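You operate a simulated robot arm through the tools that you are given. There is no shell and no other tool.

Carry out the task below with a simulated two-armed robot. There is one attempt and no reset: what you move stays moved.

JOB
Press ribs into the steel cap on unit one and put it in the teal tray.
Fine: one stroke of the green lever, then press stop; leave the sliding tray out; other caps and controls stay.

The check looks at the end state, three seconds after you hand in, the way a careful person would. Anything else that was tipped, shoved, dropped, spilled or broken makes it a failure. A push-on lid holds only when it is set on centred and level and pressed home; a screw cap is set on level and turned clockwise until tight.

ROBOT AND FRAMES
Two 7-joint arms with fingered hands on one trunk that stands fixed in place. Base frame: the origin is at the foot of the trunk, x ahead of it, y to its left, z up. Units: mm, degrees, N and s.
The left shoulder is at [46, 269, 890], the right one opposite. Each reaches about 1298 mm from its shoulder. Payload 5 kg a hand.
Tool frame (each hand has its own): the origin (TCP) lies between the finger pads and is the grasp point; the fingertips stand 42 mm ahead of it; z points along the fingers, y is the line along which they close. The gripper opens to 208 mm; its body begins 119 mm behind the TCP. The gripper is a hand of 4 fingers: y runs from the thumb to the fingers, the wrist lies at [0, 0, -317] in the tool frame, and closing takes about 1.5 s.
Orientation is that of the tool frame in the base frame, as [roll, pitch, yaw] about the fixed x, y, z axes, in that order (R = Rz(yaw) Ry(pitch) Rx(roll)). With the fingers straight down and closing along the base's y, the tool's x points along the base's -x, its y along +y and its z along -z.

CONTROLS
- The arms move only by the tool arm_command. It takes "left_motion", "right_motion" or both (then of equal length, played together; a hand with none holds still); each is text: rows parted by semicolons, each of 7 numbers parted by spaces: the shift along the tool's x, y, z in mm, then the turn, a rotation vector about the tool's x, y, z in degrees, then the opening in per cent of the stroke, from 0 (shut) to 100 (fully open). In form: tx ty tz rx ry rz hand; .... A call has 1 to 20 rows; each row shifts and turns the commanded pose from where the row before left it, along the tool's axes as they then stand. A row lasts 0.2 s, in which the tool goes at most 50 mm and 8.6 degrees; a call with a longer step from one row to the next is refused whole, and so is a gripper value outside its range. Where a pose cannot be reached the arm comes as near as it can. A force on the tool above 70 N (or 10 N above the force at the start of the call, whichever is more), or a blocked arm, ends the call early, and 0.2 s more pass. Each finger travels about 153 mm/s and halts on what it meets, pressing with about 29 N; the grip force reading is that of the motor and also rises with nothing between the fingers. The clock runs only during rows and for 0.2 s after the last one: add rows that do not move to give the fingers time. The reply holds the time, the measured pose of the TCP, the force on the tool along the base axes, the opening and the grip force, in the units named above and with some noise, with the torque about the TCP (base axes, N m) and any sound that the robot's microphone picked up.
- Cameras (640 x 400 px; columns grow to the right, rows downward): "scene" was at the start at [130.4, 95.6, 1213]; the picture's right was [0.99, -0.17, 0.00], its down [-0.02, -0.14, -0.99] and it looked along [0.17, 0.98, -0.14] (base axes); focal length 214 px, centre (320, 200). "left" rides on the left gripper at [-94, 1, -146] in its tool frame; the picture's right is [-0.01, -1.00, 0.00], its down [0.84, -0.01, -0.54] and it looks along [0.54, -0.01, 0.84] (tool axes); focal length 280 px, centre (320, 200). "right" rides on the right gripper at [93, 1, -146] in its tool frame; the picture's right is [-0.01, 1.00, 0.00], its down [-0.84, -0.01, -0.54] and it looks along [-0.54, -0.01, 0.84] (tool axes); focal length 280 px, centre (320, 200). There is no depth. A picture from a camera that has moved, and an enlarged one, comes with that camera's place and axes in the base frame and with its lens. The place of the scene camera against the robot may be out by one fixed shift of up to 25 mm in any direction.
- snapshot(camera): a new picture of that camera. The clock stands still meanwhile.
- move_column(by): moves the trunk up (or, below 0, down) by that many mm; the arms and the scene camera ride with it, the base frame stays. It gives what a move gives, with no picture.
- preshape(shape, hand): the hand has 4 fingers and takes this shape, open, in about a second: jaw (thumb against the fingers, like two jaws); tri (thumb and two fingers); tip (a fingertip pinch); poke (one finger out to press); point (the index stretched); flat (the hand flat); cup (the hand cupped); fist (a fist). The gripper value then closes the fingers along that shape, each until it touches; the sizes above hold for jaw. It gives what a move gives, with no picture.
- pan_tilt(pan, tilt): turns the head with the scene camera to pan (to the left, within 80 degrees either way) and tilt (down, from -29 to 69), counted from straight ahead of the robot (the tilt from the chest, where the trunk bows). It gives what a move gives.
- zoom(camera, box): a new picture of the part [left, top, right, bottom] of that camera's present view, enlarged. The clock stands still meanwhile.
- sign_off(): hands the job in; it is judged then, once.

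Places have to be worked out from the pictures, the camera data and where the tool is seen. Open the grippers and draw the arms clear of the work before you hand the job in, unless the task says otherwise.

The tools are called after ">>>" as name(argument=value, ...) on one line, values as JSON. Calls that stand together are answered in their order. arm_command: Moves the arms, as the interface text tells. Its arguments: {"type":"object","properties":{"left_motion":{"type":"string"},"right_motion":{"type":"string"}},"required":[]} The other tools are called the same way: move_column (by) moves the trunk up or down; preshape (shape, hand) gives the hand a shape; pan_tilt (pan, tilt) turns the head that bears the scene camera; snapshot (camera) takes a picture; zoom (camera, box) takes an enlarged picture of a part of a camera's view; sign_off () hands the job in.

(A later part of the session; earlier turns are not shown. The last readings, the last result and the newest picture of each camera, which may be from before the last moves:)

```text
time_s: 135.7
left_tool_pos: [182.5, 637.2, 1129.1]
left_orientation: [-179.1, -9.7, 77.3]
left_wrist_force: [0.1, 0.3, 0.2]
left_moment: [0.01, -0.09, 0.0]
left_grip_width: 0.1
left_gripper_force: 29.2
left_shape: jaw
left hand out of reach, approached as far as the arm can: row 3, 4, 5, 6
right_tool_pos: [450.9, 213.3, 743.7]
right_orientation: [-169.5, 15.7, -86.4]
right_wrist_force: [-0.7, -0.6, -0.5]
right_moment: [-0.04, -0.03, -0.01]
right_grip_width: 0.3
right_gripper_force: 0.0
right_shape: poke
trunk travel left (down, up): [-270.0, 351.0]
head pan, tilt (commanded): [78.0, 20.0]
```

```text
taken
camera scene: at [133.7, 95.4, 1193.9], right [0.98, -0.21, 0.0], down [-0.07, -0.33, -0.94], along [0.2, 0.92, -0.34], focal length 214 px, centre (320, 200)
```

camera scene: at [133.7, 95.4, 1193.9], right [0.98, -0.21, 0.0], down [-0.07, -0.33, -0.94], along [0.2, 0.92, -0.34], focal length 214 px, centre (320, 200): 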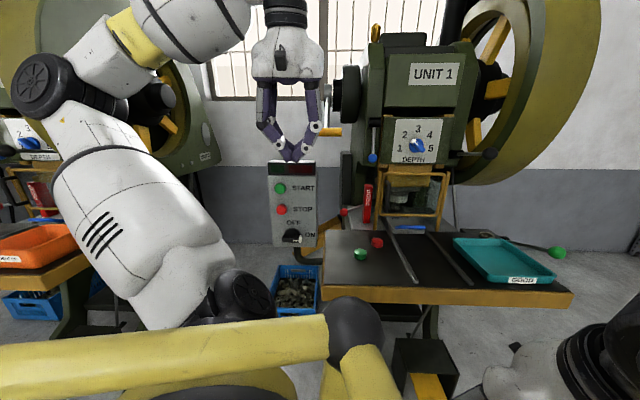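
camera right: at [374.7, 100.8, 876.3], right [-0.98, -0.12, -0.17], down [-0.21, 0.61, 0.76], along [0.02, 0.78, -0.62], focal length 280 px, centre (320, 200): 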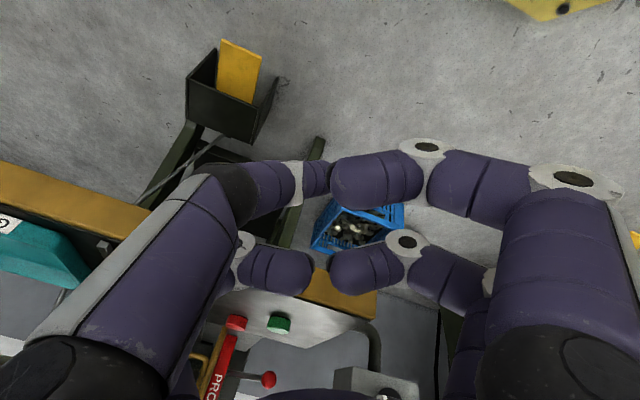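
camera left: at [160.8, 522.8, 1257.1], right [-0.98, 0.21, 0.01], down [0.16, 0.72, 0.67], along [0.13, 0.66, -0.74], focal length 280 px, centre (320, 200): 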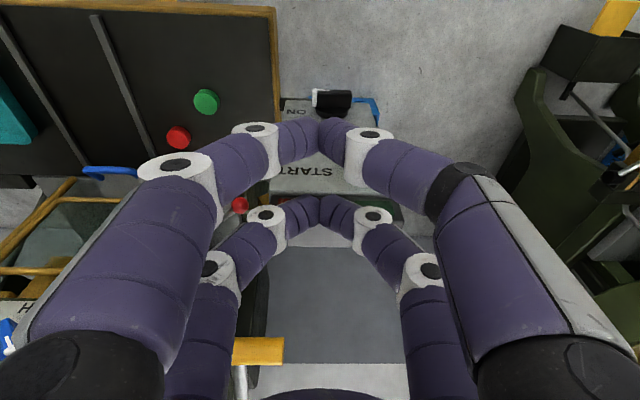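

The hand settled at (182, 637, 1129), so it prefers to be further forward and lower, which is where START is. I'll step down-left toward the pre-press point.

>>> arm_command(left_motion="-10.6 -20.8 34.1 0 0 0 0; -11 -18.7 39 0 0 0 0; 0 0 0 0 0 0 0")

>>> snapshot(camera="left")

>>> zoom(camera="scene", box=[220, 80, 360, 260])

```text
time_s: 136.5
left_tool_pos: [138.6, 645.2, 1053.5]
left_orientation: [-178.9, -9.7, 77.2]
left_wrist_force: [-1.0, 0.8, 0.2]
left_moment: [0.0, -0.06, 0.0]
left_grip_width: 0.1
left_gripper_force: 29.1
left_shape: jaw
left hand out of reach, approached as far as the arm can: row 1, 2
right_tool_pos: [451.7, 213.4, 744.9]
right_orientation: [-169.6, 15.8, -86.4]
right_wrist_force: [0.1, 0.0, -0.3]
right_moment: [-0.05, -0.03, 0.0]
right_grip_width: 0.2
right_gripper_force: 0.1
right_shape: poke
trunk travel left (down, up): [-270.0, 351.0]
head pan, tilt (commanded): [78.0, 20.0]
```

```text
taken
camera left: at [116.7, 530.2, 1181.7], right [-0.98, 0.2, 0.02], down [0.16, 0.72, 0.67], along [0.13, 0.66, -0.74], focal length 280 px, centre (320, 200)
```

left: 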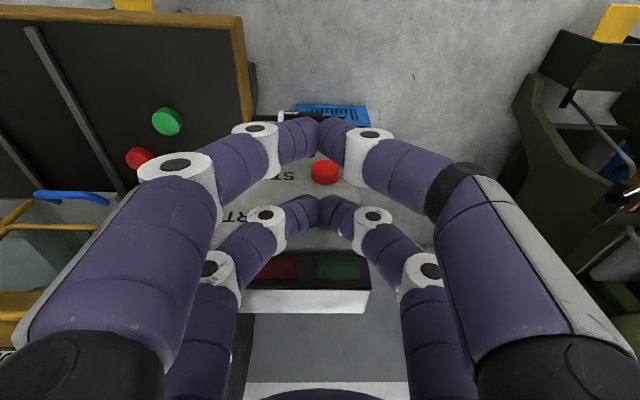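

```text
2.22 times, centred on (290, 170) of scene
camera zoom: at [133.8, 95.4, 1193.9], right [0.98, -0.21, 0.0], down [-0.07, -0.33, -0.94], along [0.2, 0.92, -0.34], focal length 477 px, centre (387, 267)
```

zoom: 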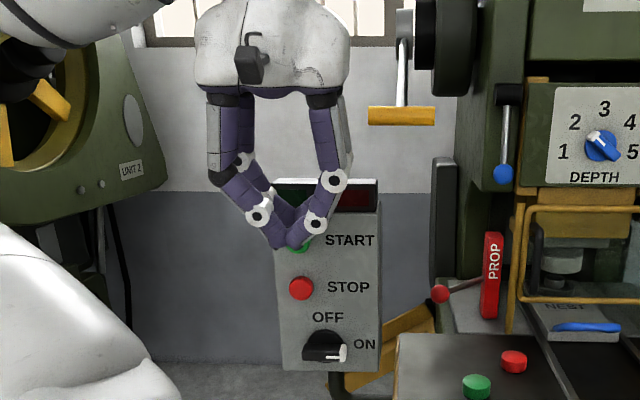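

The fingers are now right in front of START with about 30 mm to go. I'll lower to the button height in small steps.

>>> arm_command(left_motion="-4.6 -3.5 21.6 0 0 0 0; -4.6 -2.5 21.6 0 0 0 0; 0 0 0 0 0 0 0")

>>> snapshot(camera="left")

>>> zoom(camera="scene", box=[240, 120, 340, 250])

```text
time_s: 137.3
left_tool_pos: [132.6, 650.1, 1011.3]
left_orientation: [-179.0, -9.6, 77.1]
left_wrist_force: [-0.6, 0.1, -0.1]
left_moment: [-0.03, -0.05, 0.02]
left_grip_width: 0.0
left_gripper_force: 29.4
left_shape: jaw
left hand out of reach, approached as far as the arm can: row 2
right_tool_pos: [451.7, 213.3, 744.8]
right_orientation: [-169.5, 15.7, -86.3]
right_wrist_force: [-0.1, 0.5, 0.4]
right_moment: [-0.03, 0.0, -0.02]
right_grip_width: 0.0
right_gripper_force: 0.1
right_shape: poke
trunk travel left (down, up): [-270.0, 351.0]
head pan, tilt (commanded): [78.0, 20.0]
```

```text
taken
camera left: at [110.6, 535.7, 1139.7], right [-0.98, 0.21, 0.02], down [0.16, 0.72, 0.67], along [0.13, 0.66, -0.74], focal length 280 px, centre (320, 200)
```

left: 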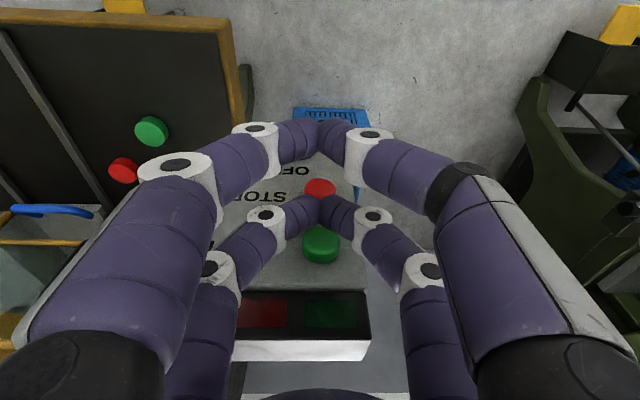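

```text
3.08 times, centred on (290, 185) of scene
camera zoom: at [133.9, 95.5, 1193.9], right [0.98, -0.21, 0.0], down [-0.07, -0.33, -0.94], along [0.2, 0.92, -0.34], focal length 660 px, centre (412, 246)
```

zoom: 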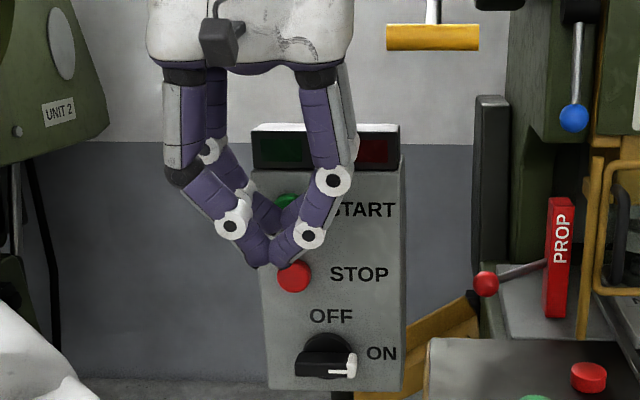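

START is lined up directly behind the far fingertips. I'll advance 22 mm toward it, then press in small increments.

>>> arm_command(left_motion="10.8 -0.6 1.9 0 0 0 0; 10.8 -0.6 1.9 0 0 0 0; 0 0 0 0 0 0 0")

>>> snapshot(camera="left")

>>> zoom(camera="scene", box=[240, 120, 340, 250])

```text
time_s: 138.1
left_tool_pos: [136.6, 673.3, 1012.2]
left_orientation: [-179.1, -9.7, 77.5]
left_wrist_force: [-0.1, 0.3, -0.4]
left_moment: [0.03, 0.02, -0.02]
left_grip_width: 0.0
left_gripper_force: 29.1
left_shape: jaw
right_tool_pos: [453.0, 213.0, 744.4]
right_orientation: [-169.6, 15.7, -86.4]
right_wrist_force: [1.0, 0.5, 0.3]
right_moment: [0.0, 0.01, -0.02]
right_grip_width: 0.1
right_gripper_force: 0.0
right_shape: poke
trunk travel left (down, up): [-270.0, 351.0]
head pan, tilt (commanded): [78.0, 20.0]
```

```text
taken
camera left: at [116.2, 558.1, 1140.4], right [-0.98, 0.2, 0.02], down [0.16, 0.72, 0.67], along [0.12, 0.66, -0.74], focal length 280 px, centre (320, 200)
```

left: 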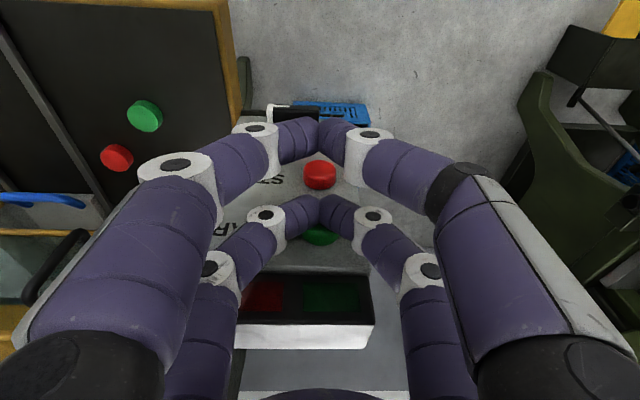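

```text
3.08 times, centred on (290, 185) of scene
camera zoom: at [134.1, 95.5, 1193.9], right [0.98, -0.21, 0.0], down [-0.07, -0.33, -0.94], along [0.2, 0.92, -0.34], focal length 660 px, centre (412, 246)
```

zoom: 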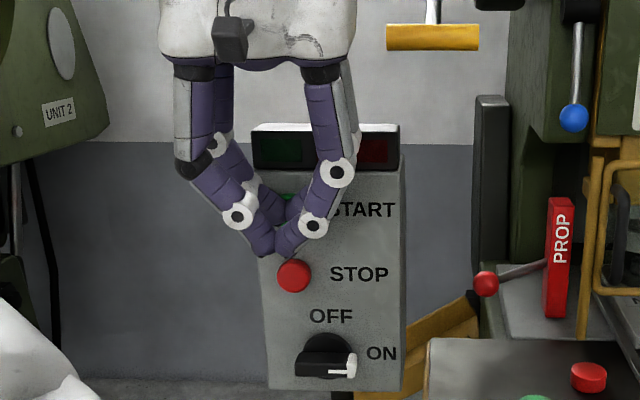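

About 6 mm from contact. I'll press forward in 3 mm rows and watch the force and sound.

>>> arm_command(left_motion="2.95 -0.17 0.5 0 0 0 0; 2.95 -0.17 0.5 0 0 0 0; 2.95 -0.17 0.5 0 0 0 0; 0 0 0 0 0 0 0")

>>> snapshot(camera="left")

```text
time_s: 139.1
left_tool_pos: [138.4, 681.5, 1012.6]
left_orientation: [-179.0, -9.7, 77.4]
left_wrist_force: [1.8, -4.4, -1.4]
left_moment: [-0.13, 0.0, -0.13]
left_grip_width: 0.1
left_gripper_force: 28.3
left_shape: jaw
right_tool_pos: [451.8, 213.5, 744.8]
right_orientation: [-169.5, 15.6, -86.4]
right_wrist_force: [0.2, -1.1, 0.9]
right_moment: [0.0, -0.01, -0.02]
right_grip_width: 0.1
right_gripper_force: 0.1
right_shape: poke
trunk travel left (down, up): [-270.0, 351.0]
head pan, tilt (commanded): [78.0, 20.0]
heard: click
```

```text
taken
camera left: at [116.8, 566.9, 1140.8], right [-0.98, 0.2, 0.02], down [0.16, 0.72, 0.67], along [0.12, 0.66, -0.74], focal length 280 px, centre (320, 200)
```

left: 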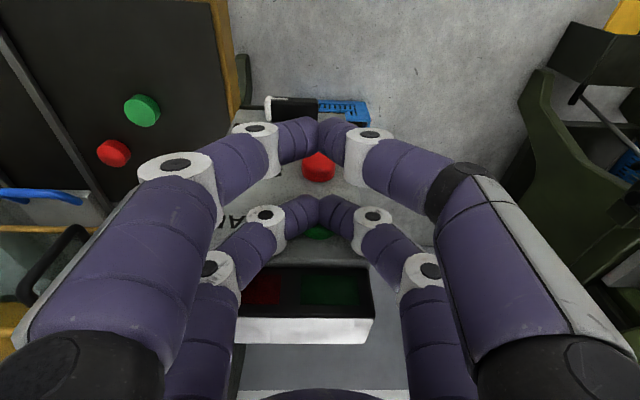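

I heard a click, with about 4 N of contact. I'll back off and check the lamps and flywheel.

>>> arm_command(left_motion="-6 0.4 -1 0 0 0 0; -10 0.6 -1.7 0 0 0 0; -10 0.6 -1.7 0 0 0 0; 0 0 0 0 0 0 0; 0 0 0 0 0 0 0")

>>> zoom(camera="scene", box=[250, 140, 330, 250])

>>> snapshot(camera="scene")

>>> zoom(camera="left", box=[220, 180, 400, 360])

```text
time_s: 140.3
left_tool_pos: [131.9, 655.6, 1012.4]
left_orientation: [-179.0, -9.6, 77.6]
left_wrist_force: [1.1, 0.1, 0.2]
left_moment: [-0.04, -0.01, -0.02]
left_grip_width: 0.0
left_gripper_force: 28.4
left_shape: jaw
right_tool_pos: [451.2, 212.8, 745.9]
right_orientation: [-169.6, 15.7, -86.4]
right_wrist_force: [0.0, -0.2, 0.9]
right_moment: [-0.02, -0.02, 0.01]
right_grip_width: 0.0
right_gripper_force: 0.1
right_shape: poke
trunk travel left (down, up): [-270.0, 351.0]
head pan, tilt (commanded): [78.0, 20.0]
```

```text
3.64 times, centred on (290, 195) of scene
camera zoom: at [134.0, 95.5, 1193.9], right [0.98, -0.21, 0.0], down [-0.07, -0.33, -0.94], along [0.2, 0.92, -0.34], focal length 780 px, centre (429, 218)
```

zoom: 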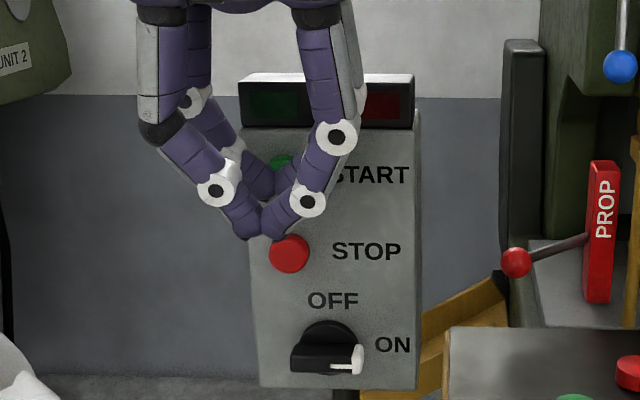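

```text
taken
camera scene: at [134.0, 95.5, 1193.9], right [0.98, -0.21, 0.0], down [-0.07, -0.33, -0.94], along [0.2, 0.92, -0.34], focal length 214 px, centre (320, 200)
```

scene: 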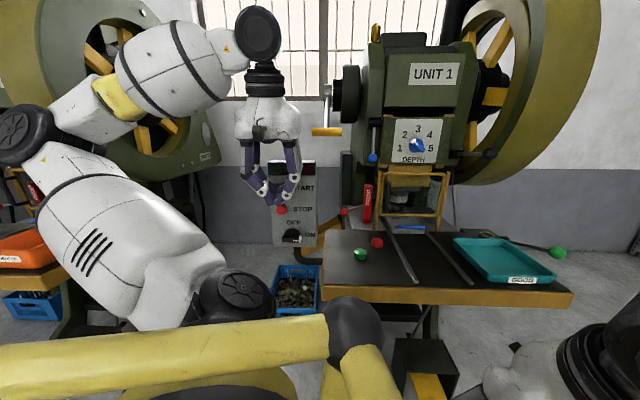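

```text
2.22 times, centred on (310, 270) of left
camera zoom: at [112.2, 540.7, 1140.6], right [-0.98, 0.2, 0.02], down [0.16, 0.72, 0.67], along [0.12, 0.66, -0.74], focal length 623 px, centre (342, 44)
```

zoom: 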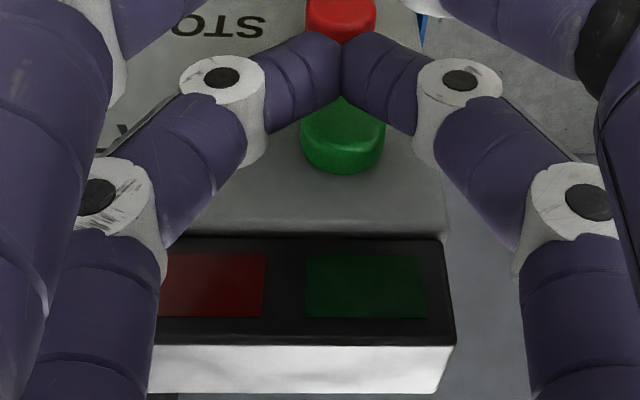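

I don't see lamps lit yet. I'll compare flywheel views over time to tell whether the motor is running.

>>> zoom(camera="scene", box=[320, 0, 560, 180])

>>> arm_command(left_motion="0 0 0 0 0 0 0; 0 0 0 0 0 0 0; 0 0 0 0 0 0 0")

>>> zoom(camera="scene", box=[320, 0, 560, 180])

>>> zoom(camera="scene", box=[260, 150, 330, 190])

```text
2.22 times, centred on (440, 90) of scene
camera zoom: at [134.0, 95.5, 1193.9], right [0.98, -0.21, 0.0], down [-0.07, -0.33, -0.94], along [0.2, 0.92, -0.34], focal length 477 px, centre (53, 444)
```

zoom: 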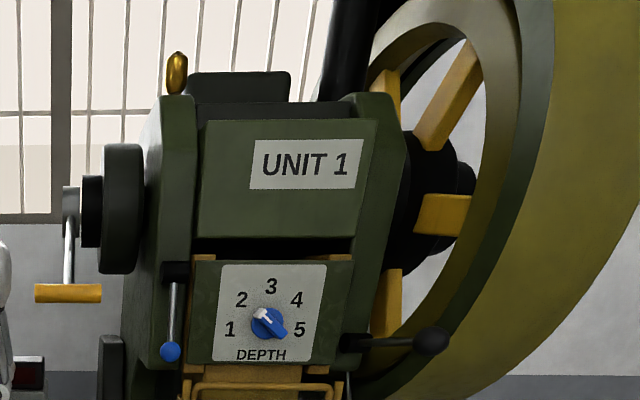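

```text
time_s: 141.1
left_tool_pos: [133.8, 656.0, 1012.8]
left_orientation: [-179.0, -9.7, 77.6]
left_wrist_force: [0.0, 0.1, -0.2]
left_moment: [-0.02, 0.03, 0.02]
left_grip_width: 0.0
left_gripper_force: 28.9
left_shape: jaw
right_tool_pos: [451.1, 212.2, 745.1]
right_orientation: [-169.6, 15.7, -86.4]
right_wrist_force: [0.7, 0.7, -0.6]
right_moment: [-0.05, -0.01, 0.0]
right_grip_width: 0.1
right_gripper_force: 0.1
right_shape: poke
trunk travel left (down, up): [-270.0, 351.0]
head pan, tilt (commanded): [78.0, 20.0]
```

```text
2.22 times, centred on (440, 90) of scene
camera zoom: at [134.0, 95.4, 1193.9], right [0.98, -0.21, 0.0], down [-0.07, -0.33, -0.94], along [0.2, 0.92, -0.34], focal length 477 px, centre (53, 444)
```

zoom: 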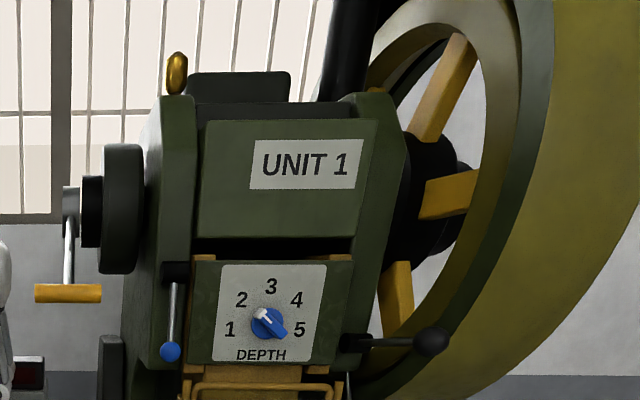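

```text
9.14 times, centred on (295, 170) of scene
camera zoom: at [134.0, 95.4, 1193.9], right [0.98, -0.21, 0.0], down [-0.07, -0.33, -0.94], along [0.2, 0.92, -0.34], focal length 1961 px, centre (549, 474)
```

zoom: 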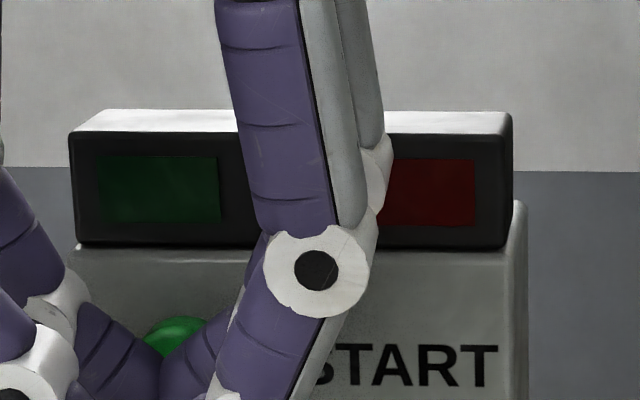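

The flywheel spokes have moved between pictures, so the motor is running. Next is the green lever with the left arm: I'll back away from the panel, level the hand, and rotate back to yaw -13.

>>> arm_command(left_motion="-16 19 -35 0 -4.8 0 0; -16 19 -35 0 -4.8 0 0; -16 19 -35 0 0 0 0; 0 0 -30 0 0 0 0; 0 0 0 0 0 0 0")

>>> arm_command(left_motion="0 0 0 0 0 8.3 0; 0 0 0 0 0 8.3 0; 0 0 0 0 0 8.3 0; 0 0 0 0 0 8.3 0; 0 0 0 0 0 8.3 0; 0 0 0 0 0 8.3 0; 0 0 0 0 0 8.3 0; 0 0 0 0 0 8.3 0; 0 0 0 0 0 8.3 0; 0 0 0 0 0 8.3 0; 0 0 0 0 0 8.2 0; 0 0 0 0 0 0 0")

>>> snapshot(camera="scene")

```text
time_s: 142.3
left_tool_pos: [193.5, 622.2, 1129.5]
left_orientation: [-179.3, -0.1, 77.4]
left_wrist_force: [0.8, 0.1, -0.2]
left_moment: [0.02, 0.03, 0.02]
left_grip_width: 0.0
left_gripper_force: 28.2
left_shape: jaw
left hand out of reach, approached as far as the arm can: row 1, 2, 3, 4
right_tool_pos: [452.0, 212.8, 745.0]
right_orientation: [-169.5, 15.6, -86.3]
right_wrist_force: [0.3, 0.7, 0.9]
right_moment: [-0.04, 0.0, 0.02]
right_grip_width: 0.0
right_gripper_force: 0.0
right_shape: poke
trunk travel left (down, up): [-270.0, 351.0]
head pan, tilt (commanded): [78.0, 20.0]
```

```text
time_s: 144.9
left_tool_pos: [194.0, 623.3, 1129.0]
left_orientation: [-179.9, 1.0, -13.7]
left_wrist_force: [-0.2, 0.0, 0.8]
left_moment: [0.0, 0.0, 0.0]
left_grip_width: 0.4
left_gripper_force: 29.0
left_shape: jaw
right_tool_pos: [451.8, 212.2, 744.3]
right_orientation: [-169.5, 15.7, -86.3]
right_wrist_force: [0.1, -0.2, 1.2]
right_moment: [0.03, -0.02, 0.0]
right_grip_width: 0.0
right_gripper_force: 0.1
right_shape: poke
trunk travel left (down, up): [-270.0, 351.0]
head pan, tilt (commanded): [78.0, 20.0]
```

```text
taken
camera scene: at [134.0, 95.4, 1193.9], right [0.98, -0.21, 0.0], down [-0.07, -0.33, -0.94], along [0.2, 0.92, -0.34], focal length 214 px, centre (320, 200)
```

scene: 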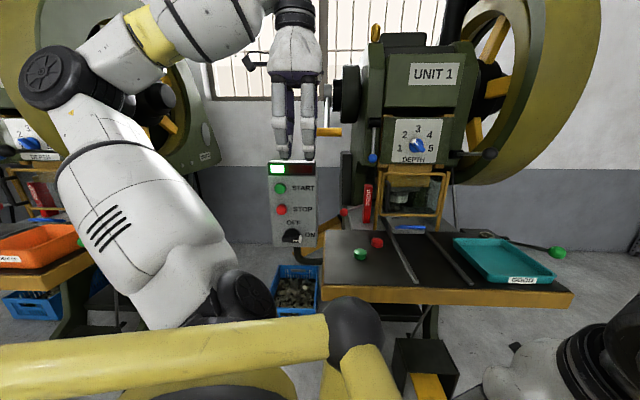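

The green lamp is now lit, so the press is ready. I'll carry the left hand across to the lever side, first to about (650, 540, 1050).

>>> arm_command(left_motion="38.6 4 3 0 0 0 0; 38.6 4 3 0 0 0 0; 38.6 -2.3 6.6 0 0 0 0; 38.6 -2.3 6.6 0 0 0 0; 38.6 -2.3 6.6 0 0 0 0; 38.6 -2.3 6.6 0 0 0 0; 38.6 -2.3 6.6 0 0 0 0; 38.6 -2.3 6.6 0 0 0 0; 38.6 -2.3 6.6 0 0 0 0; 38.6 -2.3 6.6 0 0 0 0; 38.6 -2.3 6.6 0 0 0 0; 38.6 -2.3 6.6 0 0 0 0; 0 0 0 0 0 0 0")

>>> snapshot(camera="left")

>>> snapshot(camera="scene")

```text
time_s: 147.7
left_tool_pos: [645.6, 529.0, 1049.5]
left_orientation: [-179.9, 1.0, -13.5]
left_wrist_force: [-1.0, 0.0, 0.2]
left_moment: [0.0, 0.02, 0.03]
left_grip_width: 0.0
left_gripper_force: 29.1
left_shape: jaw
right_tool_pos: [452.2, 211.9, 745.4]
right_orientation: [-169.5, 15.8, -86.3]
right_wrist_force: [-0.2, -0.2, -0.6]
right_moment: [0.01, 0.02, 0.01]
right_grip_width: 0.3
right_gripper_force: 0.1
right_shape: poke
trunk travel left (down, up): [-270.0, 351.0]
head pan, tilt (commanded): [78.0, 20.0]
```

```text
taken
camera left: at [558.3, 548.3, 1197.4], right [0.22, 0.98, 0.0], down [0.83, -0.19, 0.52], along [0.51, -0.11, -0.85], focal length 280 px, centre (320, 200)
```

left: 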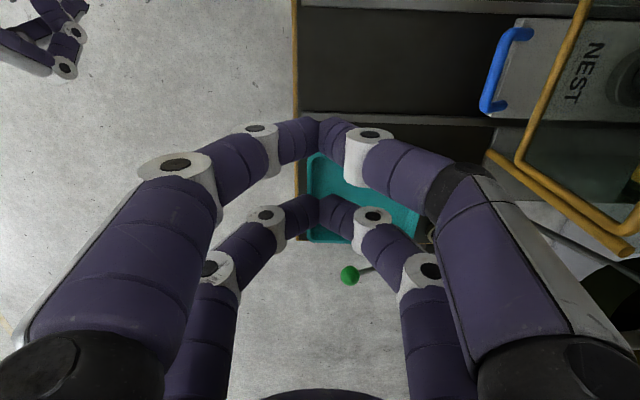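

```text
taken
camera scene: at [134.0, 95.3, 1194.2], right [0.98, -0.21, 0.0], down [-0.07, -0.33, -0.94], along [0.2, 0.92, -0.34], focal length 214 px, centre (320, 200)
```

scene: 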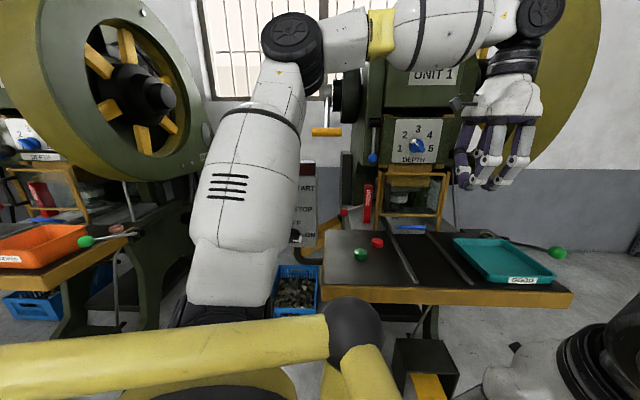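

The knob appears at about (1008, 514, 776). I'll tilt the hand outward toward +x by 42° here and check that it's reachable.

>>> arm_command(left_motion="0 0 0 0 7 0 0; 0 0 0 0 7 0 0; 0 0 0 0 7 0 0; 0 0 0 0 7 0 0; 0 0 0 0 7 0 0; 0 0 0 0 7 0 0; 0 0 0 0 0 0 0")

>>> snapshot(camera="left")

>>> snapshot(camera="scene")

```text
time_s: 149.3
left_tool_pos: [645.9, 529.2, 1048.3]
left_orientation: [-179.8, -41.1, -13.6]
left_wrist_force: [-0.7, 0.2, -0.8]
left_moment: [-0.01, -0.01, -0.04]
left_grip_width: 0.0
left_gripper_force: 28.6
left_shape: jaw
right_tool_pos: [451.8, 212.3, 745.4]
right_orientation: [-169.5, 15.8, -86.4]
right_wrist_force: [-1.0, 1.3, 0.7]
right_moment: [-0.02, -0.03, -0.03]
right_grip_width: 0.0
right_gripper_force: 0.1
right_shape: poke
trunk travel left (down, up): [-270.0, 351.0]
head pan, tilt (commanded): [78.0, 20.0]
```

```text
taken
camera left: at [484.2, 566.4, 1096.9], right [0.22, 0.97, -0.01], down [0.28, -0.06, 0.96], along [0.94, -0.22, -0.28], focal length 280 px, centre (320, 200)
```

left: 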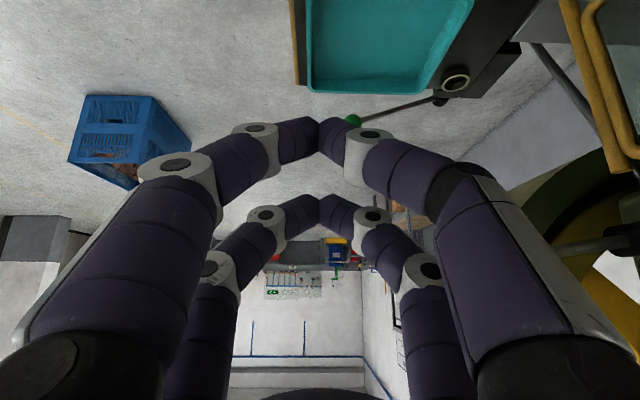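

```text
taken
camera scene: at [133.8, 95.6, 1193.9], right [0.98, -0.21, 0.0], down [-0.07, -0.33, -0.94], along [0.2, 0.92, -0.34], focal length 214 px, centre (320, 200)
```

scene: 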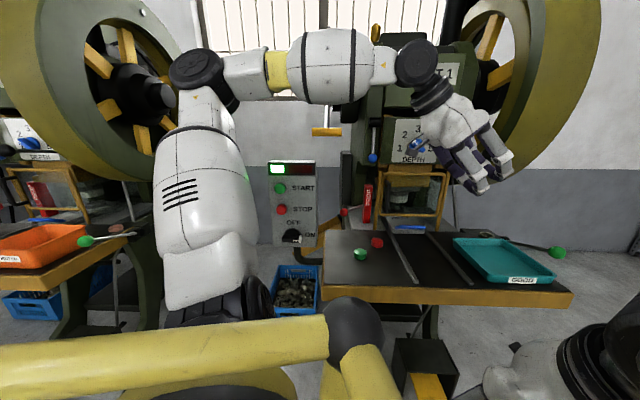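

Reachable. I'll advance toward the knob, to about (960, 516, 930), and look again.

>>> arm_command(left_motion="17.2 -6.8 32.4 0 0 0 0; 17.2 -6.8 32.4 0 0 0 0; 17.2 -6.8 32.4 0 0 0 0; 17.2 -6.8 32.4 0 0 0 0; 17.2 -6.8 32.4 0 0 0 0; 17.2 -6.8 32.4 0 0 0 0; 17.2 -6.8 32.4 0 0 0 0; 17.2 -6.8 32.4 0 0 0 0; 17.2 -6.8 32.4 0 0 0 0; 0 0 0 0 0 0 0")

>>> snapshot(camera="left")

>>> zoom(camera="scene", box=[440, 140, 600, 300])

```text
time_s: 151.5
left_tool_pos: [960.1, 517.1, 932.2]
left_orientation: [-179.8, -41.0, -13.6]
left_wrist_force: [-0.4, -0.4, -0.8]
left_moment: [-0.01, 0.02, 0.04]
left_grip_width: 0.1
left_gripper_force: 28.8
left_shape: jaw
right_tool_pos: [451.9, 213.3, 746.5]
right_orientation: [-169.5, 15.8, -86.4]
right_wrist_force: [0.1, -0.2, 0.4]
right_moment: [0.02, 0.04, 0.03]
right_grip_width: 0.0
right_gripper_force: 0.0
right_shape: poke
trunk travel left (down, up): [-270.0, 351.0]
head pan, tilt (commanded): [78.0, 20.0]
```

```text
taken
camera left: at [800.0, 554.6, 980.1], right [0.22, 0.97, -0.01], down [0.28, -0.06, 0.96], along [0.93, -0.22, -0.28], focal length 280 px, centre (320, 200)
```

left: 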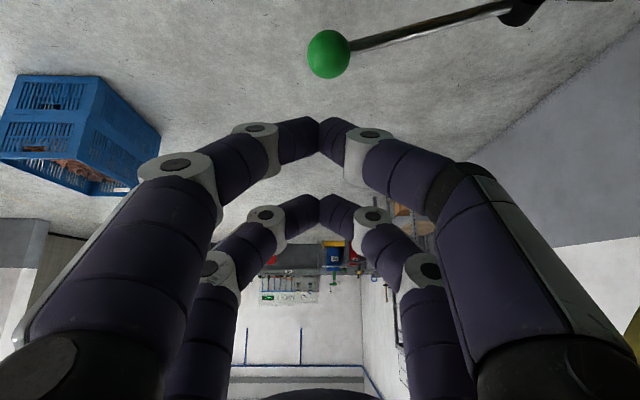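

```text
2.50 times, centred on (520, 220) of scene
camera zoom: at [134.1, 95.3, 1194.2], right [0.98, -0.21, 0.0], down [-0.07, -0.33, -0.94], along [0.2, 0.92, -0.34], focal length 536 px, centre (-180, 150)
```

zoom: 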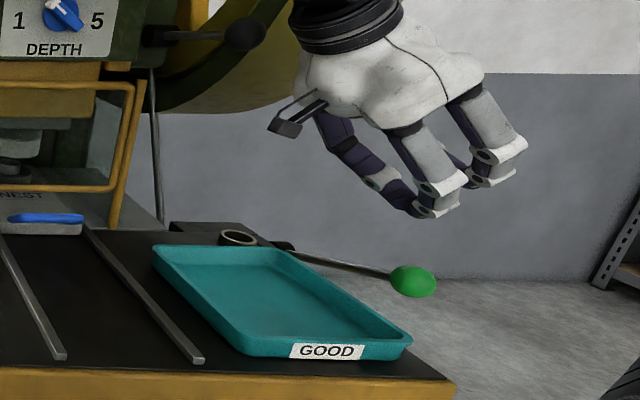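

The knob is refined to about (1012, 513, 774). I'll move to hover just above it.

>>> arm_command(left_motion="2.9 -5.4 37 0 0 0 0; 2.9 -5.4 37 0 0 0 0; 0 0 0 0 0 0 0")

>>> snapshot(camera="left")

>>> zoom(camera="scene", box=[480, 170, 620, 290])

```text
time_s: 152.3
left_tool_pos: [1015.6, 516.7, 877.6]
left_orientation: [-179.7, -41.0, -13.6]
left_wrist_force: [0.1, -0.4, -0.4]
left_moment: [0.04, 0.03, 0.02]
left_grip_width: 0.0
left_gripper_force: 28.9
left_shape: jaw
right_tool_pos: [452.4, 212.8, 744.8]
right_orientation: [-169.6, 15.6, -86.3]
right_wrist_force: [0.1, -0.1, -0.2]
right_moment: [0.01, 0.03, 0.03]
right_grip_width: 0.0
right_gripper_force: 0.2
right_shape: poke
trunk travel left (down, up): [-270.0, 351.0]
head pan, tilt (commanded): [78.0, 20.0]
```

```text
taken
camera left: at [854.1, 553.8, 926.8], right [0.22, 0.97, -0.01], down [0.28, -0.06, 0.96], along [0.94, -0.22, -0.28], focal length 280 px, centre (320, 200)
```

left: 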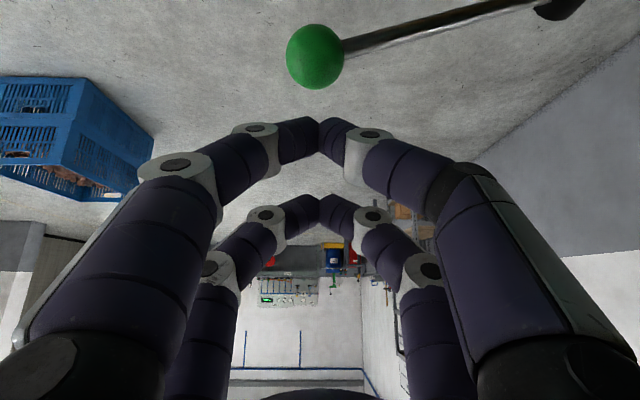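

```text
3.33 times, centred on (550, 230) of scene
camera zoom: at [133.9, 95.3, 1194.2], right [0.98, -0.21, 0.0], down [-0.07, -0.33, -0.94], along [0.2, 0.92, -0.34], focal length 715 px, centre (-447, 100)
```

zoom: 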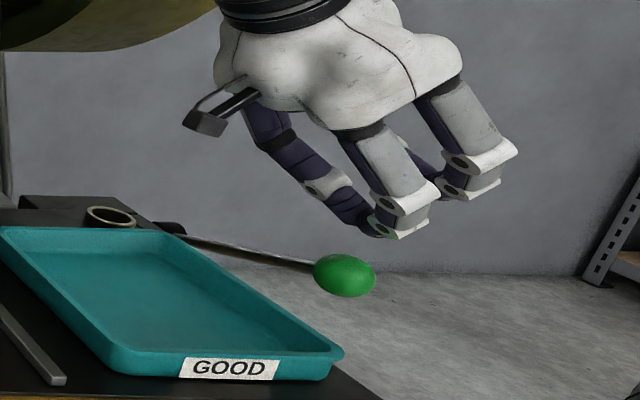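

The knob is at about (1016, 512, 771), 42 mm wide, just below the near fingertips. I'll shift 4 mm and lower to just above contact.

>>> arm_command(left_motion="-6.6 4 7.5 0 0 0 0; -6.6 0 7.5 0 0 0 0; 0 0 0 0 0 0 0")

>>> snapshot(camera="left")

>>> zoom(camera="scene", box=[500, 190, 600, 270])

```text
time_s: 153.1
left_tool_pos: [1013.2, 512.4, 857.4]
left_orientation: [-179.9, -41.0, -13.6]
left_wrist_force: [-0.7, 1.1, -1.0]
left_moment: [-0.01, 0.0, 0.0]
left_grip_width: 0.0
left_gripper_force: 28.8
left_shape: jaw
right_tool_pos: [451.0, 213.2, 744.7]
right_orientation: [-169.5, 15.7, -86.4]
right_wrist_force: [-0.1, 0.7, 0.3]
right_moment: [-0.05, 0.03, -0.01]
right_grip_width: 0.0
right_gripper_force: 0.1
right_shape: poke
trunk travel left (down, up): [-270.0, 351.0]
head pan, tilt (commanded): [78.0, 20.0]
```

```text
taken
camera left: at [852.2, 548.8, 906.5], right [0.22, 0.97, -0.01], down [0.28, -0.06, 0.96], along [0.93, -0.22, -0.28], focal length 280 px, centre (320, 200)
```

left: 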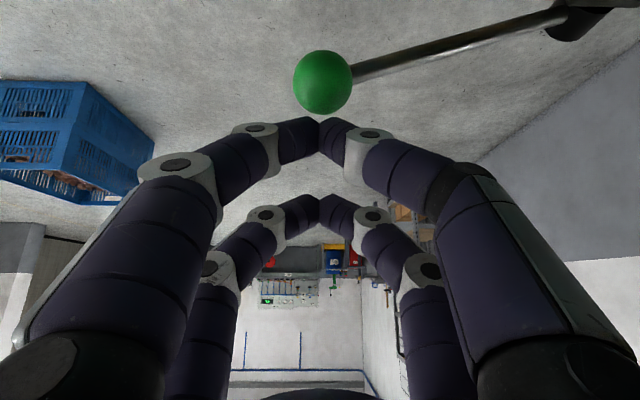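

```text
5.00 times, centred on (550, 230) of scene
camera zoom: at [134.0, 95.4, 1193.9], right [0.98, -0.21, 0.0], down [-0.07, -0.33, -0.94], along [0.2, 0.92, -0.34], focal length 1072 px, centre (-830, 50)
```

zoom: 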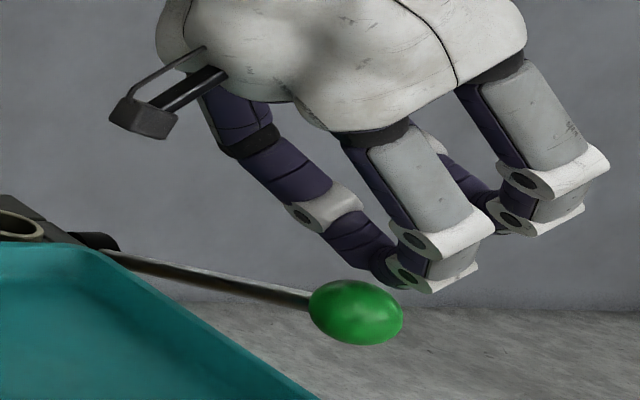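

About 5 mm above the knob. I'll press down 20 mm in 5 mm rows and read the force.

>>> arm_command(left_motion="-3.3 0 3.77 0 0 0 0; -3.3 0 3.77 0 0 0 0; -3.3 0 3.77 0 0 0 0; -3.3 0 3.77 0 0 0 0; 0 0 0 0 0 0 0")

>>> snapshot(camera="left")

>>> zoom(camera="scene", box=[500, 190, 600, 270])

```text
time_s: 154.3
left_tool_pos: [1011.1, 511.6, 838.2]
left_orientation: [-179.9, -41.0, -13.6]
left_wrist_force: [-0.1, -1.5, 3.2]
left_moment: [-0.16, -0.04, 0.01]
left_grip_width: 0.3
left_gripper_force: 29.6
left_shape: jaw
right_tool_pos: [451.5, 213.8, 744.2]
right_orientation: [-169.5, 15.7, -86.4]
right_wrist_force: [1.0, -0.9, 0.6]
right_moment: [-0.02, 0.01, -0.02]
right_grip_width: 0.2
right_gripper_force: 0.1
right_shape: poke
trunk travel left (down, up): [-270.0, 351.0]
head pan, tilt (commanded): [78.0, 20.0]
```

```text
taken
camera left: at [851.0, 548.5, 887.2], right [0.22, 0.97, -0.01], down [0.28, -0.06, 0.96], along [0.93, -0.22, -0.28], focal length 280 px, centre (320, 200)
```

left: 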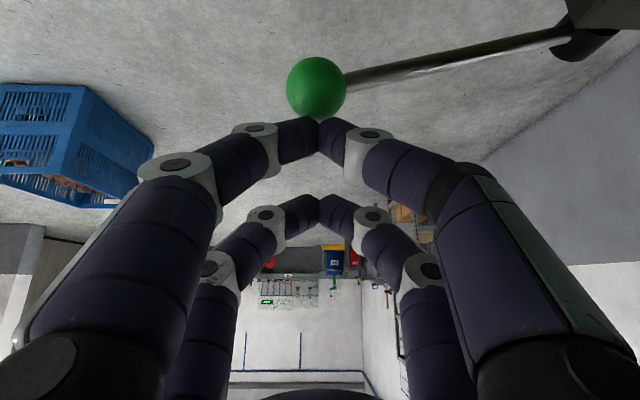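

```text
5.00 times, centred on (550, 230) of scene
camera zoom: at [133.9, 95.2, 1193.9], right [0.98, -0.21, 0.0], down [-0.07, -0.33, -0.94], along [0.2, 0.92, -0.34], focal length 1072 px, centre (-830, 50)
```

zoom: 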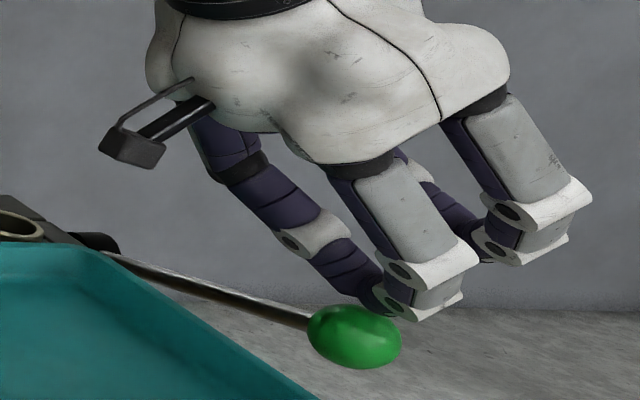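

The lever moves down with only about 3 N. I'll continue the stroke downward and watch for force or sound.

>>> arm_command(left_motion="-3.94 0.6 4.52 0 0 0 0; -3.94 0.6 4.52 0 0 0 0; -3.94 0.6 4.52 0 0 0 0; -3.94 0.5 4.52 0 0 0 0; -3.94 0.4 4.52 0 0 0 0; -3.94 0.2 4.52 0 0 0 0")

>>> snapshot(camera="left")

>>> zoom(camera="scene", box=[480, 190, 600, 290])

```text
time_s: 155.7
left_tool_pos: [1012.8, 510.7, 802.2]
left_orientation: [-179.9, -41.0, -13.6]
left_wrist_force: [0.9, -0.8, 5.1]
left_moment: [-0.14, -0.09, 0.0]
left_grip_width: 0.0
left_gripper_force: 29.1
left_shape: jaw
right_tool_pos: [451.2, 212.6, 744.8]
right_orientation: [-169.5, 15.7, -86.4]
right_wrist_force: [-0.5, -0.1, -0.1]
right_moment: [0.0, 0.0, 0.01]
right_grip_width: 0.2
right_gripper_force: 0.1
right_shape: poke
trunk travel left (down, up): [-270.0, 351.0]
head pan, tilt (commanded): [78.0, 20.0]
```

```text
taken
camera left: at [850.2, 546.4, 850.9], right [0.22, 0.97, -0.01], down [0.28, -0.06, 0.96], along [0.93, -0.22, -0.28], focal length 280 px, centre (320, 200)
```

left: 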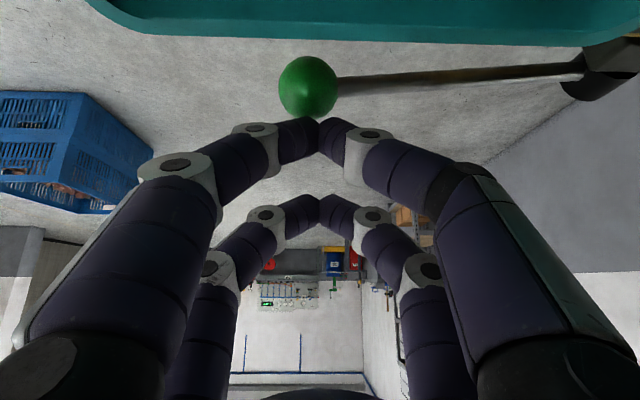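

```text
4.00 times, centred on (540, 240) of scene
camera zoom: at [133.8, 95.2, 1193.9], right [0.98, -0.21, 0.0], down [-0.07, -0.33, -0.94], along [0.2, 0.92, -0.34], focal length 858 px, centre (-560, 40)
```

zoom: 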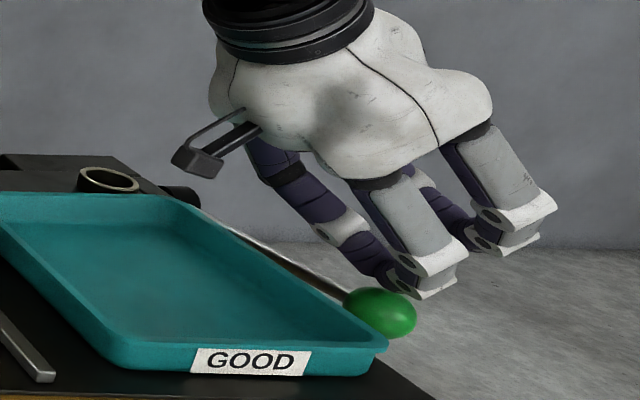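

The lever is near horizontal at 5 N, and the knob has shifted about 8 mm toward the operator. I'll follow it and keep pressing down.

>>> arm_command(left_motion="-3.94 2.5 4.52 0 0 0 0; -3.94 2 4.52 0 0 0 0; -3.94 1.5 4.52 0 0 0 0; -3.94 0 4.52 0 0 0 0; -3.94 0 4.52 0 0 0 0; -3.94 0 4.52 0 0 0 0")

>>> snapshot(camera="left")

>>> zoom(camera="scene", box=[480, 190, 600, 290])

>>> zoom(camera="scene", box=[360, 150, 460, 240])

```text
time_s: 156.8
left_tool_pos: [1021.1, 498.8, 791.2]
left_orientation: [-179.7, -42.5, -13.8]
left_wrist_force: [17.8, -2.4, 13.2]
left_moment: [-0.24, -0.86, 0.02]
left_grip_width: 0.0
left_gripper_force: 29.4
left_shape: jaw
right_tool_pos: [452.9, 211.3, 741.6]
right_orientation: [-169.7, 15.7, -86.6]
right_wrist_force: [1.3, -1.1, -2.4]
right_moment: [0.08, 0.12, 0.06]
right_grip_width: 0.0
right_gripper_force: 0.0
right_shape: poke
trunk travel left (down, up): [-270.0, 351.0]
head pan, tilt (commanded): [78.0, 20.0]
stopped in row 5 (left hand): the force on the tool passed its limit at 73 N (the readings are from after the stop); the commanded pose is now the measured one
```

```text
taken
camera left: at [857.9, 536.4, 834.8], right [0.22, 0.97, -0.01], down [0.25, -0.05, 0.97], along [0.94, -0.22, -0.26], focal length 280 px, centre (320, 200)
```

left: 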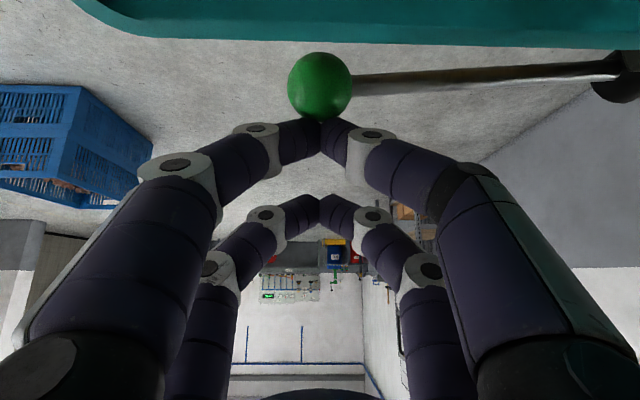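

```text
4.00 times, centred on (540, 240) of scene
camera zoom: at [135.8, 94.7, 1192.2], right [0.98, -0.21, 0.0], down [-0.07, -0.33, -0.94], along [0.2, 0.92, -0.34], focal length 858 px, centre (-560, 40)
```

zoom: 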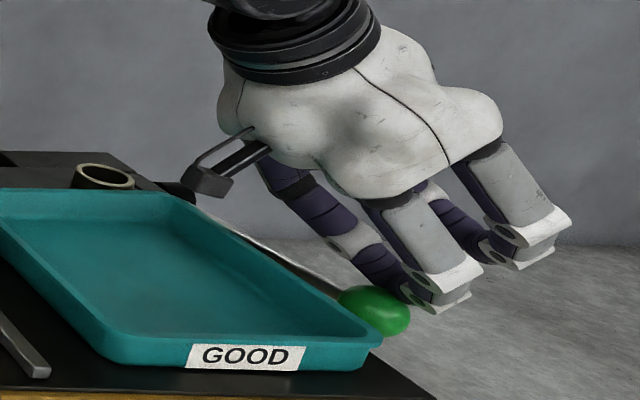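

```text
4.44 times, centred on (410, 195) of scene
camera zoom: at [135.8, 94.7, 1192.2], right [0.98, -0.21, 0.0], down [-0.07, -0.33, -0.94], along [0.2, 0.92, -0.34], focal length 953 px, centre (-80, 222)
```

zoom: 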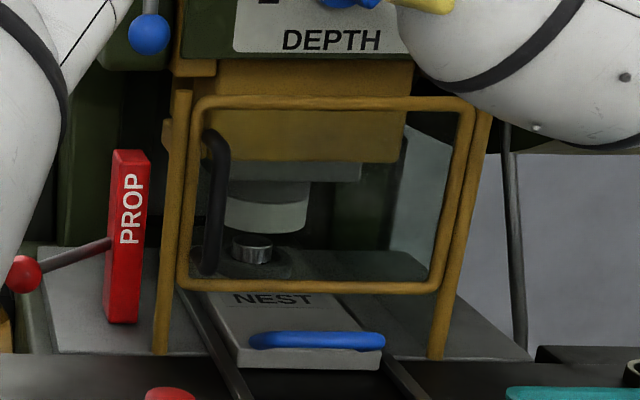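

The lever seems to have reached its lower stop (force limit at 73 N, knob no longer moving). I'll ease off slightly, hold briefly, and watch the ram and microphone.

>>> arm_command(left_motion="1.3 0 -1.5 0 0 0 0; 0 0 0 0 0 0 0; 0 0 0 0 0 0 0; 0 0 0 0 0 0 0; 0 0 0 0 0 0 0")

>>> zoom(camera="scene", box=[360, 150, 460, 240])

>>> snapshot(camera="left")

>>> snapshot(camera="scene")

```text
time_s: 158.0
left_tool_pos: [1016.9, 500.1, 794.0]
left_orientation: [-179.5, -42.3, -13.8]
left_wrist_force: [22.9, -16.8, 18.4]
left_moment: [-1.15, -1.27, 0.17]
left_grip_width: 0.2
left_gripper_force: 28.5
left_shape: jaw
right_tool_pos: [452.0, 212.8, 744.7]
right_orientation: [-169.4, 15.9, -86.4]
right_wrist_force: [0.3, 0.4, -0.5]
right_moment: [0.01, 0.0, 0.02]
right_grip_width: 0.0
right_gripper_force: 0.0
right_shape: poke
trunk travel left (down, up): [-270.0, 351.0]
head pan, tilt (commanded): [78.0, 20.0]
```

```text
4.44 times, centred on (410, 195) of scene
camera zoom: at [133.8, 94.2, 1194.1], right [0.98, -0.21, 0.0], down [-0.07, -0.33, -0.94], along [0.2, 0.92, -0.34], focal length 953 px, centre (-80, 222)
```

zoom: 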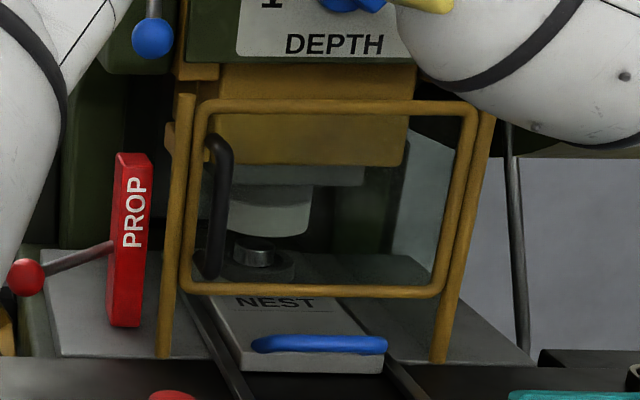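

```text
taken
camera left: at [854.1, 537.5, 838.7], right [0.22, 0.97, 0.0], down [0.26, -0.05, 0.97], along [0.94, -0.22, -0.26], focal length 280 px, centre (320, 200)
```

left: 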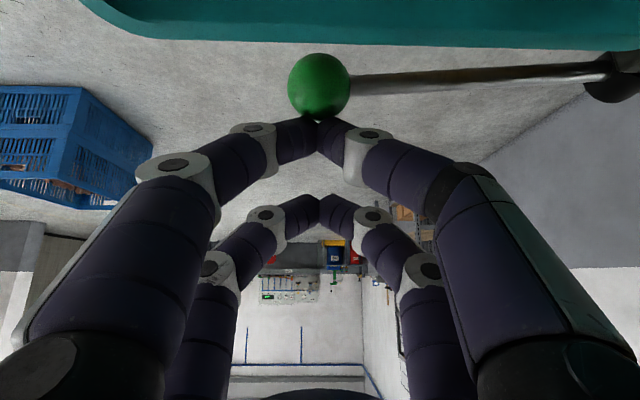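

```text
taken
camera scene: at [133.8, 94.2, 1194.1], right [0.98, -0.21, 0.0], down [-0.07, -0.33, -0.94], along [0.2, 0.92, -0.34], focal length 214 px, centre (320, 200)
```

scene: 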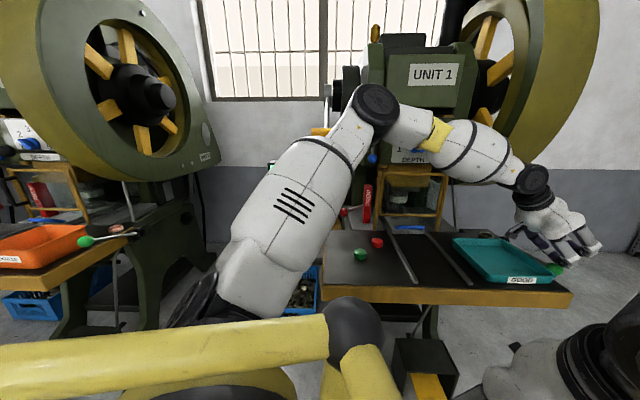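

The lever is down at horizontal with the ram unmoved so far. I'll let the lever rise back with the hand and listen for the press cycle.

>>> arm_command(left_motion="6.6 0 -7.5 0 0 0 0; 6.6 0 -7.5 0 0 0 0; 6.6 0 -7.5 0 0 0 0; 6.6 0 -7.5 0 0 0 0; 6.6 0 -7.5 0 0 0 0; 6.6 0 -7.5 0 0 0 0; 6.6 0 -7.5 0 0 0 0; 6.6 0 -7.5 0 0 0 0; 0 0 0 0 0 0 0; 0 0 0 0 0 0 0")

>>> zoom(camera="scene", box=[360, 150, 460, 240])

>>> snapshot(camera="left")

>>> zoom(camera="scene", box=[480, 190, 600, 290])

```text
time_s: 160.2
left_tool_pos: [1015.9, 501.1, 870.4]
left_orientation: [-179.7, -42.1, -13.6]
left_wrist_force: [0.0, -0.7, 0.1]
left_moment: [0.01, 0.0, -0.01]
left_grip_width: 0.0
left_gripper_force: 29.2
left_shape: jaw
right_tool_pos: [450.7, 212.5, 745.5]
right_orientation: [-169.6, 15.7, -86.4]
right_wrist_force: [-0.5, -1.1, 0.2]
right_moment: [-0.02, 0.01, -0.03]
right_grip_width: 0.0
right_gripper_force: 0.0
right_shape: poke
trunk travel left (down, up): [-270.0, 351.0]
head pan, tilt (commanded): [78.0, 20.0]
```

```text
4.44 times, centred on (410, 195) of scene
camera zoom: at [134.1, 95.4, 1193.9], right [0.98, -0.21, 0.0], down [-0.07, -0.33, -0.94], along [0.2, 0.92, -0.34], focal length 953 px, centre (-80, 222)
```

zoom: 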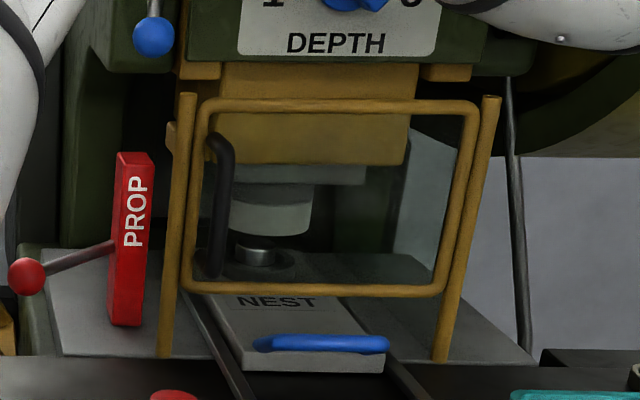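

```text
taken
camera left: at [852.4, 539.3, 915.4], right [0.22, 0.97, -0.01], down [0.26, -0.05, 0.96], along [0.94, -0.22, -0.26], focal length 280 px, centre (320, 200)
```

left: 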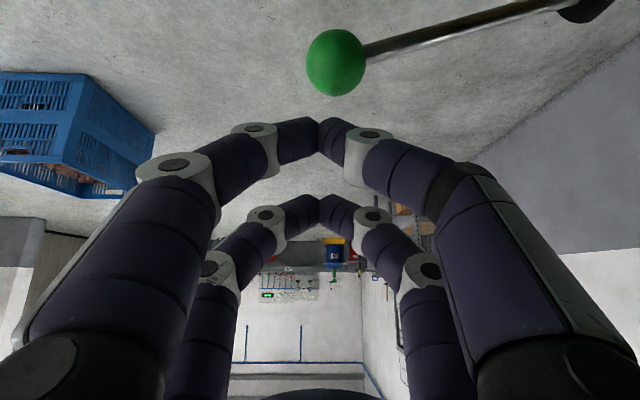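

```text
4.00 times, centred on (540, 240) of scene
camera zoom: at [134.1, 95.4, 1193.9], right [0.98, -0.21, 0.0], down [-0.07, -0.33, -0.94], along [0.2, 0.92, -0.34], focal length 858 px, centre (-560, 40)
```

zoom: 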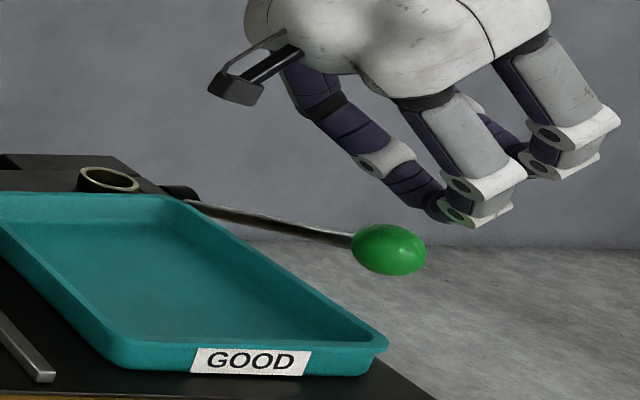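

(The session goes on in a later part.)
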